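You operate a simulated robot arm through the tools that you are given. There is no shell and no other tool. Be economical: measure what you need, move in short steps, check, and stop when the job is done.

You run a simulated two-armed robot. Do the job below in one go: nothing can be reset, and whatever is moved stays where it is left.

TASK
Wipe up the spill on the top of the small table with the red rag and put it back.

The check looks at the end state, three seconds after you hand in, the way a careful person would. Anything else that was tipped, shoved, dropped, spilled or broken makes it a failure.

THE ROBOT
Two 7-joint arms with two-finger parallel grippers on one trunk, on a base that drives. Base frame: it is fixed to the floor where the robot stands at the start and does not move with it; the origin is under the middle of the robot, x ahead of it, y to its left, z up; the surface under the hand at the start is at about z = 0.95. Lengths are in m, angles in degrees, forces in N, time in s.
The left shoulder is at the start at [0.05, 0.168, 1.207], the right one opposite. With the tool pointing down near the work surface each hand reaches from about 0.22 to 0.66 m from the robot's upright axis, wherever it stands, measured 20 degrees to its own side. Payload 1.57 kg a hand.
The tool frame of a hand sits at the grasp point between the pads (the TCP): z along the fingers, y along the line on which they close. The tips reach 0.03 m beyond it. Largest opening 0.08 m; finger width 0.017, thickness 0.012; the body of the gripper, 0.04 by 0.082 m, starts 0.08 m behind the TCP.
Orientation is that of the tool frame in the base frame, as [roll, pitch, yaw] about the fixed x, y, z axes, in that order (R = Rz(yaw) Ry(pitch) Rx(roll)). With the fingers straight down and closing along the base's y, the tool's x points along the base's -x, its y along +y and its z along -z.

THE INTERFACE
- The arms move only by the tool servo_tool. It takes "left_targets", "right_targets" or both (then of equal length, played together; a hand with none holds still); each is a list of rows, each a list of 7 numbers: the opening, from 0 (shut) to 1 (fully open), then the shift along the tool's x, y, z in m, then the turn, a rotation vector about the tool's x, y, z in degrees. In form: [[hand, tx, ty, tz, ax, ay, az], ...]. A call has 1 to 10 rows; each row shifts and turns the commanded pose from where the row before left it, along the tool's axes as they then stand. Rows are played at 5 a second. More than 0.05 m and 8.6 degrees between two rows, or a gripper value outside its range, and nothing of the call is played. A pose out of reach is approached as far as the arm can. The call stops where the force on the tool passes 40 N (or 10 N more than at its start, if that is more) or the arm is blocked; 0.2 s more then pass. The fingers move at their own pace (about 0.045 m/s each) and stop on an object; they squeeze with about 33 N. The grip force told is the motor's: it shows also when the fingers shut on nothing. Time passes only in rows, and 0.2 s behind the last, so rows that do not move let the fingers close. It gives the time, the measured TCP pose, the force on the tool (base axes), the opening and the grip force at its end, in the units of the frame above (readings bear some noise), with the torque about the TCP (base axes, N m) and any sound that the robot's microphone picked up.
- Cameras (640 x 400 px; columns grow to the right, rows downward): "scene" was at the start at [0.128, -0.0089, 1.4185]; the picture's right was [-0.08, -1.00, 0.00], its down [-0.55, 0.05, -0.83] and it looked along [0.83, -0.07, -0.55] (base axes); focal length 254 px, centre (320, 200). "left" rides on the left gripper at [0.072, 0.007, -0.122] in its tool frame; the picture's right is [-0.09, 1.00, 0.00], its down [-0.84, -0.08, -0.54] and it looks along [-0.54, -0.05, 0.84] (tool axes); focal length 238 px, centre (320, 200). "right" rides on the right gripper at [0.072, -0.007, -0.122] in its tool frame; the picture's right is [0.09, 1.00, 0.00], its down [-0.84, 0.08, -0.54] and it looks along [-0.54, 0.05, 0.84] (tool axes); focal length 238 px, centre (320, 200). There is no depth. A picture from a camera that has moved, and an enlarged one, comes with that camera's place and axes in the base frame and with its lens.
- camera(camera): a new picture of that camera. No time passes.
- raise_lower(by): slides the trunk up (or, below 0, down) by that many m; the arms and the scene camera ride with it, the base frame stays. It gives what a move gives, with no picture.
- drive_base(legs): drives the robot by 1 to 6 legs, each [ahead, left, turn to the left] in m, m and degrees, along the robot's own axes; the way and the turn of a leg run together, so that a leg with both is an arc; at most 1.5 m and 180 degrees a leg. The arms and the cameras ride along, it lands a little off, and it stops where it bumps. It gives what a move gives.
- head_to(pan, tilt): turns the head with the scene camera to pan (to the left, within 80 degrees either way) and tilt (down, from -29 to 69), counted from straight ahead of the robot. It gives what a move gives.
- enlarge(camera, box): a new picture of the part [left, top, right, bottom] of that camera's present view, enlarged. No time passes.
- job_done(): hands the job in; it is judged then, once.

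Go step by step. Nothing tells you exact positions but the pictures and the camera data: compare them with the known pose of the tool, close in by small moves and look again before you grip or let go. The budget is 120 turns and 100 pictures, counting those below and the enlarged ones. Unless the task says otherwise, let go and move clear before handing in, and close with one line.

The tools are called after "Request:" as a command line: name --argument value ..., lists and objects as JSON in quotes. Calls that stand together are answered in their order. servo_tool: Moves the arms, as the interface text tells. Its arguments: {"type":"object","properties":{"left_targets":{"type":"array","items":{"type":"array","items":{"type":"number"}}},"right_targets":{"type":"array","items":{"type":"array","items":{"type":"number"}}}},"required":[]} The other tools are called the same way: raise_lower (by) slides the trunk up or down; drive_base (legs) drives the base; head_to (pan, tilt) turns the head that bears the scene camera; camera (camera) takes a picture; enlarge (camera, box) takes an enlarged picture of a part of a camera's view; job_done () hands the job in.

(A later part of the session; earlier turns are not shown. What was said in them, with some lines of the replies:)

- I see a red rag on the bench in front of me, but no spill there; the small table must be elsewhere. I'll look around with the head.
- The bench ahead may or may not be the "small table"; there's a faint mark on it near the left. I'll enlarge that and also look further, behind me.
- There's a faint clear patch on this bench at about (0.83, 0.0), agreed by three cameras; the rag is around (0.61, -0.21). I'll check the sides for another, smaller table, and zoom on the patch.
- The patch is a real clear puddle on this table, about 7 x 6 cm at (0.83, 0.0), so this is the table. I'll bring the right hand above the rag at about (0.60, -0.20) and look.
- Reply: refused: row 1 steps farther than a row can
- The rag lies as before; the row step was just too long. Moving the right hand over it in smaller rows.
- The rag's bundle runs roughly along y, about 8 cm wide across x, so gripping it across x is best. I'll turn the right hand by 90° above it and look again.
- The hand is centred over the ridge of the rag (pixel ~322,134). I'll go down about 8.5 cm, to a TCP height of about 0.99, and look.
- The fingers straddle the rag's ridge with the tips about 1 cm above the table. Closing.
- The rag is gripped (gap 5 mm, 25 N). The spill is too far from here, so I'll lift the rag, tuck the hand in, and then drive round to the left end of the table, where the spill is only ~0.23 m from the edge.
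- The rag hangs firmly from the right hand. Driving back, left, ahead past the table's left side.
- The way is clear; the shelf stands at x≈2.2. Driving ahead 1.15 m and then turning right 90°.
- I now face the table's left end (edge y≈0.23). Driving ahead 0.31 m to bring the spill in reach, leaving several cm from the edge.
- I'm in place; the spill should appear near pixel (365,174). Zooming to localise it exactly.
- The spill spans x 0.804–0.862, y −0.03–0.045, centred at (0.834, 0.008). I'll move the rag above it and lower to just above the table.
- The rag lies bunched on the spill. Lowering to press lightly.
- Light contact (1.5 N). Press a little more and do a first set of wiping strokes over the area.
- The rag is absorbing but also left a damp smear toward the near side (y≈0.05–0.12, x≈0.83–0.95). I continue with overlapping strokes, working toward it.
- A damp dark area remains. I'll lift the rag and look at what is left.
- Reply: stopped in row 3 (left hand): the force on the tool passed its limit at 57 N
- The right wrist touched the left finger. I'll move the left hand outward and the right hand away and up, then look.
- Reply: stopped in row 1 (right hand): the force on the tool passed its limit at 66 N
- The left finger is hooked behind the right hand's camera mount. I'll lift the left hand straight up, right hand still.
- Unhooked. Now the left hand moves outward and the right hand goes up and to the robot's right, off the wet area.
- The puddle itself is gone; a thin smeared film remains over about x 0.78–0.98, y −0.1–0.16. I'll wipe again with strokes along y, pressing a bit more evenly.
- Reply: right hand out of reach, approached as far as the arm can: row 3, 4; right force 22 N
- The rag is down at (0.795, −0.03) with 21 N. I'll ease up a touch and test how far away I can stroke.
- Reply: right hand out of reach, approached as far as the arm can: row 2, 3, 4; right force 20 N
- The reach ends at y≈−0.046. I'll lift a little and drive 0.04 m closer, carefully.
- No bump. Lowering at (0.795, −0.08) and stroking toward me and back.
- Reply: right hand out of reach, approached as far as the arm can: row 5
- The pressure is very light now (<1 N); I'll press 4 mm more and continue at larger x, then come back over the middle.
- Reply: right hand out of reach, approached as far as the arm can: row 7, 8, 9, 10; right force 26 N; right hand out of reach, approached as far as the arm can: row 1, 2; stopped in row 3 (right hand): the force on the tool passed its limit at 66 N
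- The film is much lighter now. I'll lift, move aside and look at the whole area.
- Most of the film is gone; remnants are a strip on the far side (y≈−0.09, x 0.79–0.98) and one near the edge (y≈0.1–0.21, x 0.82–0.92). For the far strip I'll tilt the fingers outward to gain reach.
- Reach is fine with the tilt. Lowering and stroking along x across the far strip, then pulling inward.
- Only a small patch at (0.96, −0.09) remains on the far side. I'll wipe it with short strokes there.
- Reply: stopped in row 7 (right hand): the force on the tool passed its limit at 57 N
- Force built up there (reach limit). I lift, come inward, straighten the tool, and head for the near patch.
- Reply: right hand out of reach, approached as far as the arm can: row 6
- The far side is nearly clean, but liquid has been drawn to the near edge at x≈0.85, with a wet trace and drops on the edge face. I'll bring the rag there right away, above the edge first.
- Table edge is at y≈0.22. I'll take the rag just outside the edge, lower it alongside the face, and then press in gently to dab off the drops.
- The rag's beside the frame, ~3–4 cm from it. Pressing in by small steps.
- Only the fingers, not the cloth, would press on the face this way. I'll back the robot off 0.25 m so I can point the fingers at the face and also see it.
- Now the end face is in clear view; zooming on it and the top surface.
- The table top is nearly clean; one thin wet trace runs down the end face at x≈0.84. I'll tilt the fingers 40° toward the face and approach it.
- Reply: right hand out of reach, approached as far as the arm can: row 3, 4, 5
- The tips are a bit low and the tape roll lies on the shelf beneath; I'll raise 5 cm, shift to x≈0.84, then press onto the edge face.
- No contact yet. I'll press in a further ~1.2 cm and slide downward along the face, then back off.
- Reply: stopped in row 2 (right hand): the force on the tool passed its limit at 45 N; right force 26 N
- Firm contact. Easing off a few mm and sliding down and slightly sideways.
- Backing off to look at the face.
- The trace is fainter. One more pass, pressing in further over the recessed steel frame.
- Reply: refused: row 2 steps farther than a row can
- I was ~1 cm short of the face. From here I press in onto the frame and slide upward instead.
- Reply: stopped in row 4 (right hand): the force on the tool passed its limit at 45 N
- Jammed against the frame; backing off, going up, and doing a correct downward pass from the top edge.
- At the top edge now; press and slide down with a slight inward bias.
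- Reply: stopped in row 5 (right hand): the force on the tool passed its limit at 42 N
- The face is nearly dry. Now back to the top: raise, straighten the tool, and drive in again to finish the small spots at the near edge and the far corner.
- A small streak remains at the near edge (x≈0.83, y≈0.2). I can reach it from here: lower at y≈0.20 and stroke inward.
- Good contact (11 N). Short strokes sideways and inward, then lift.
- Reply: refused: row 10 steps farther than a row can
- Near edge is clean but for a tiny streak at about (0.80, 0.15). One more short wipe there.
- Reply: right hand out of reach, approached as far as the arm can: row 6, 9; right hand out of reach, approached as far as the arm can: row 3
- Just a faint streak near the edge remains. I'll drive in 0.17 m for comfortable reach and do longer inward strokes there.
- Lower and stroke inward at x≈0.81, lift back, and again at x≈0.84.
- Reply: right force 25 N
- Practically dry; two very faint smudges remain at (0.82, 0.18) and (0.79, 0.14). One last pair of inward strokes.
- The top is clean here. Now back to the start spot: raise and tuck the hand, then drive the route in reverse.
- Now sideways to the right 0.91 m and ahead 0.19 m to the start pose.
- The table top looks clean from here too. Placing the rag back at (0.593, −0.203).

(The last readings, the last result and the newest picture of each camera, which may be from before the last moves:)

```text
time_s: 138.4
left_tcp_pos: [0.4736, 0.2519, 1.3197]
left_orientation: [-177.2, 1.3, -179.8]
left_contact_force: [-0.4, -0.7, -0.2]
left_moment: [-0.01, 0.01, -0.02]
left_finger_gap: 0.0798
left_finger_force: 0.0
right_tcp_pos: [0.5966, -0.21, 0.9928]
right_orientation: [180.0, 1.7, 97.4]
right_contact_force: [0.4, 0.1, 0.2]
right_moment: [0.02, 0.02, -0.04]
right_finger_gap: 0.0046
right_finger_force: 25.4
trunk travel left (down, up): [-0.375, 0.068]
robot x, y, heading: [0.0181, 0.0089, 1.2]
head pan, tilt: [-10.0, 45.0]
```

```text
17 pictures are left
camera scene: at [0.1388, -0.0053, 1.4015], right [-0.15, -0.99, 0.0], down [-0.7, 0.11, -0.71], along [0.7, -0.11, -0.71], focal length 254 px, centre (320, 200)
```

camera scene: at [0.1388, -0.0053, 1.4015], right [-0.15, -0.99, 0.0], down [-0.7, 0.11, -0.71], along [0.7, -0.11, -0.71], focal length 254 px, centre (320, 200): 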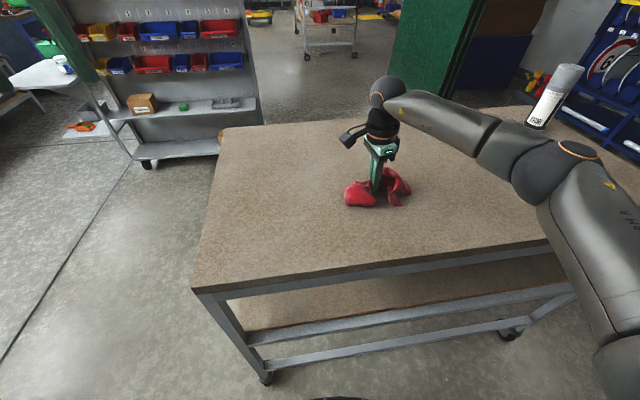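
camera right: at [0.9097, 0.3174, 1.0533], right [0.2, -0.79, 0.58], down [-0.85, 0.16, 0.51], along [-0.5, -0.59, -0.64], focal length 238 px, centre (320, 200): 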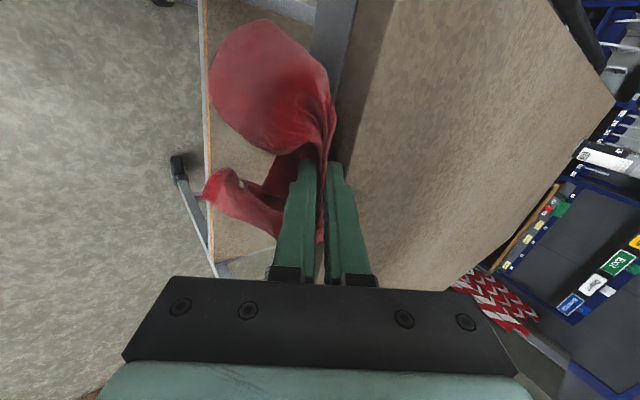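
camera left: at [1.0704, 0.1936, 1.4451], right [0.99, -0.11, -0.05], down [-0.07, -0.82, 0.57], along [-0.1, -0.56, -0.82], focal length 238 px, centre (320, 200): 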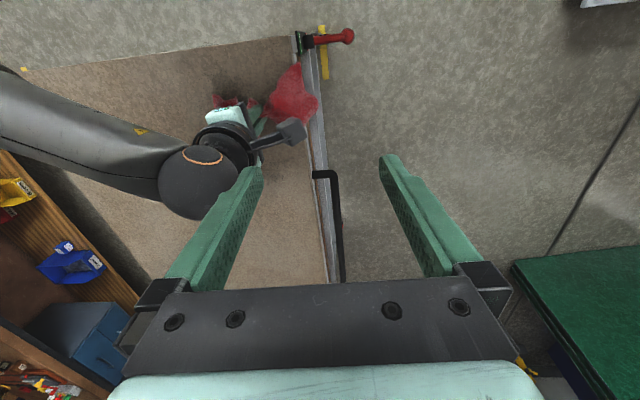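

The rag is down in its place. Opening and rising straight up.

Request:
servo_tool --right_targets '[[0.3, 0, 0, 0, 0, 0, 0], [0.6, 0, 0, 0, 0, 0, 0], [0.8, 0, 0, 0, 0, 0, 0], [0.8, 0, 0, 0, 0, 0, 0], [0.8, 0, 0, 0, 0, 0, 0], [0.8, 0, 0, -0.02, 0, 0, 0], [0.8, 0, 0, -0.04, 0, 0, 0], [0.8, 0, 0, -0.045, 0, 0, 0], [0.8, 0, 0, -0.045, 0, 0, 0], [0.8, 0, 0, -0.045, 0, 0, 0]]'

Request:
camera --camera "scene"

Request:
camera --camera "right"

```text
time_s: 140.6
left_tcp_pos: [0.4724, 0.2517, 1.3203]
left_orientation: [-177.2, 1.5, -179.9]
left_contact_force: [0.8, -0.8, -0.7]
left_moment: [0.0, 0.01, 0.02]
left_finger_gap: 0.0801
left_finger_force: 0.0
right_tcp_pos: [0.5924, -0.202, 1.1894]
right_orientation: [-180.0, 1.8, 97.4]
right_contact_force: [0.0, 0.5, 0.4]
right_moment: [-0.03, -0.03, 0.02]
right_finger_gap: 0.0641
right_finger_force: 0.2
trunk travel left (down, up): [-0.375, 0.068]
robot x, y, heading: [0.0175, 0.0076, 1.2]
head pan, tilt: [-10.0, 45.0]
```

```text
16 pictures are left
camera scene: at [0.1383, -0.0045, 1.4015], right [-0.15, -0.99, 0.0], down [-0.7, 0.11, -0.71], along [0.7, -0.11, -0.71], focal length 254 px, centre (320, 200)
```

scene: 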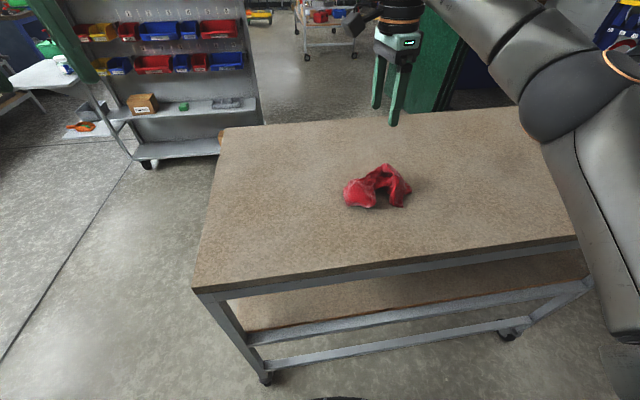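

```text
15 pictures are left
camera right: at [0.5769, -0.1295, 1.3087], right [0.98, 0.22, 0.0], down [0.18, -0.8, 0.57], along [0.12, -0.55, -0.82], focal length 238 px, centre (320, 200)
```

right: 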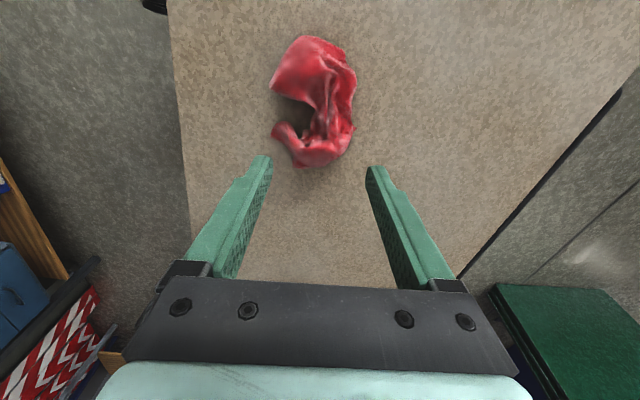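

The rag lies back in its place and the hand is clear. One last close look at the wiped area.

Request:
enlarge --camera "scene" --box '[205, 115, 365, 215]'

Request:
enlarge --camera "left" --box '[0, 100, 400, 350]'

```text
4.00 times, centred on (285, 165) of scene
camera zoom: at [0.1383, -0.0045, 1.4015], right [-0.15, -0.99, 0.0], down [-0.7, 0.11, -0.71], along [0.7, -0.11, -0.71], focal length 1016 px, centre (460, 340)
```

zoom: 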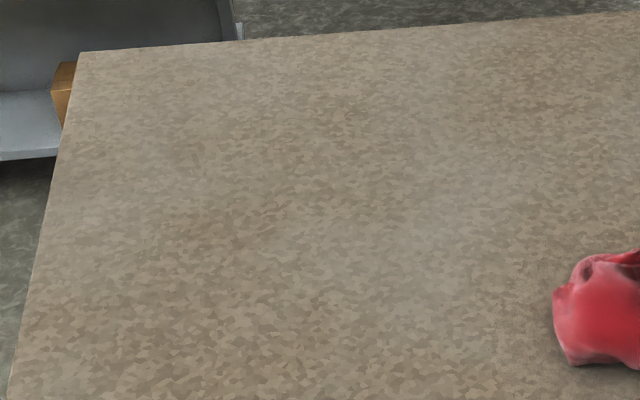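

```text
1.60 times, centred on (200, 225) of left
camera zoom: at [0.3984, 0.2662, 1.4404], right [0.09, 0.99, -0.05], down [0.82, -0.05, 0.56], along [0.56, -0.09, -0.82], focal length 381 px, centre (512, 160)
```

zoom: 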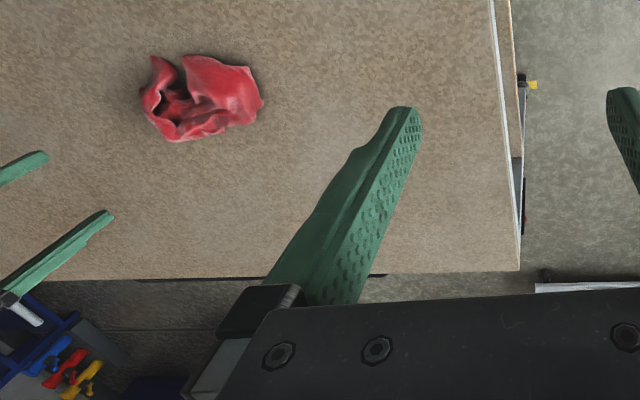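

The table top is dry in every view, the rag is back in its place, and both hands are clear. Handing in.

Request:
job_done

```text
The job is handed in.
```

I wiped up the spill on the small table and put the red rag back where it was. While wiping, a little liquid ran over the table's left end; I wiped that too, but a faint trace may remain on the steel frame there.
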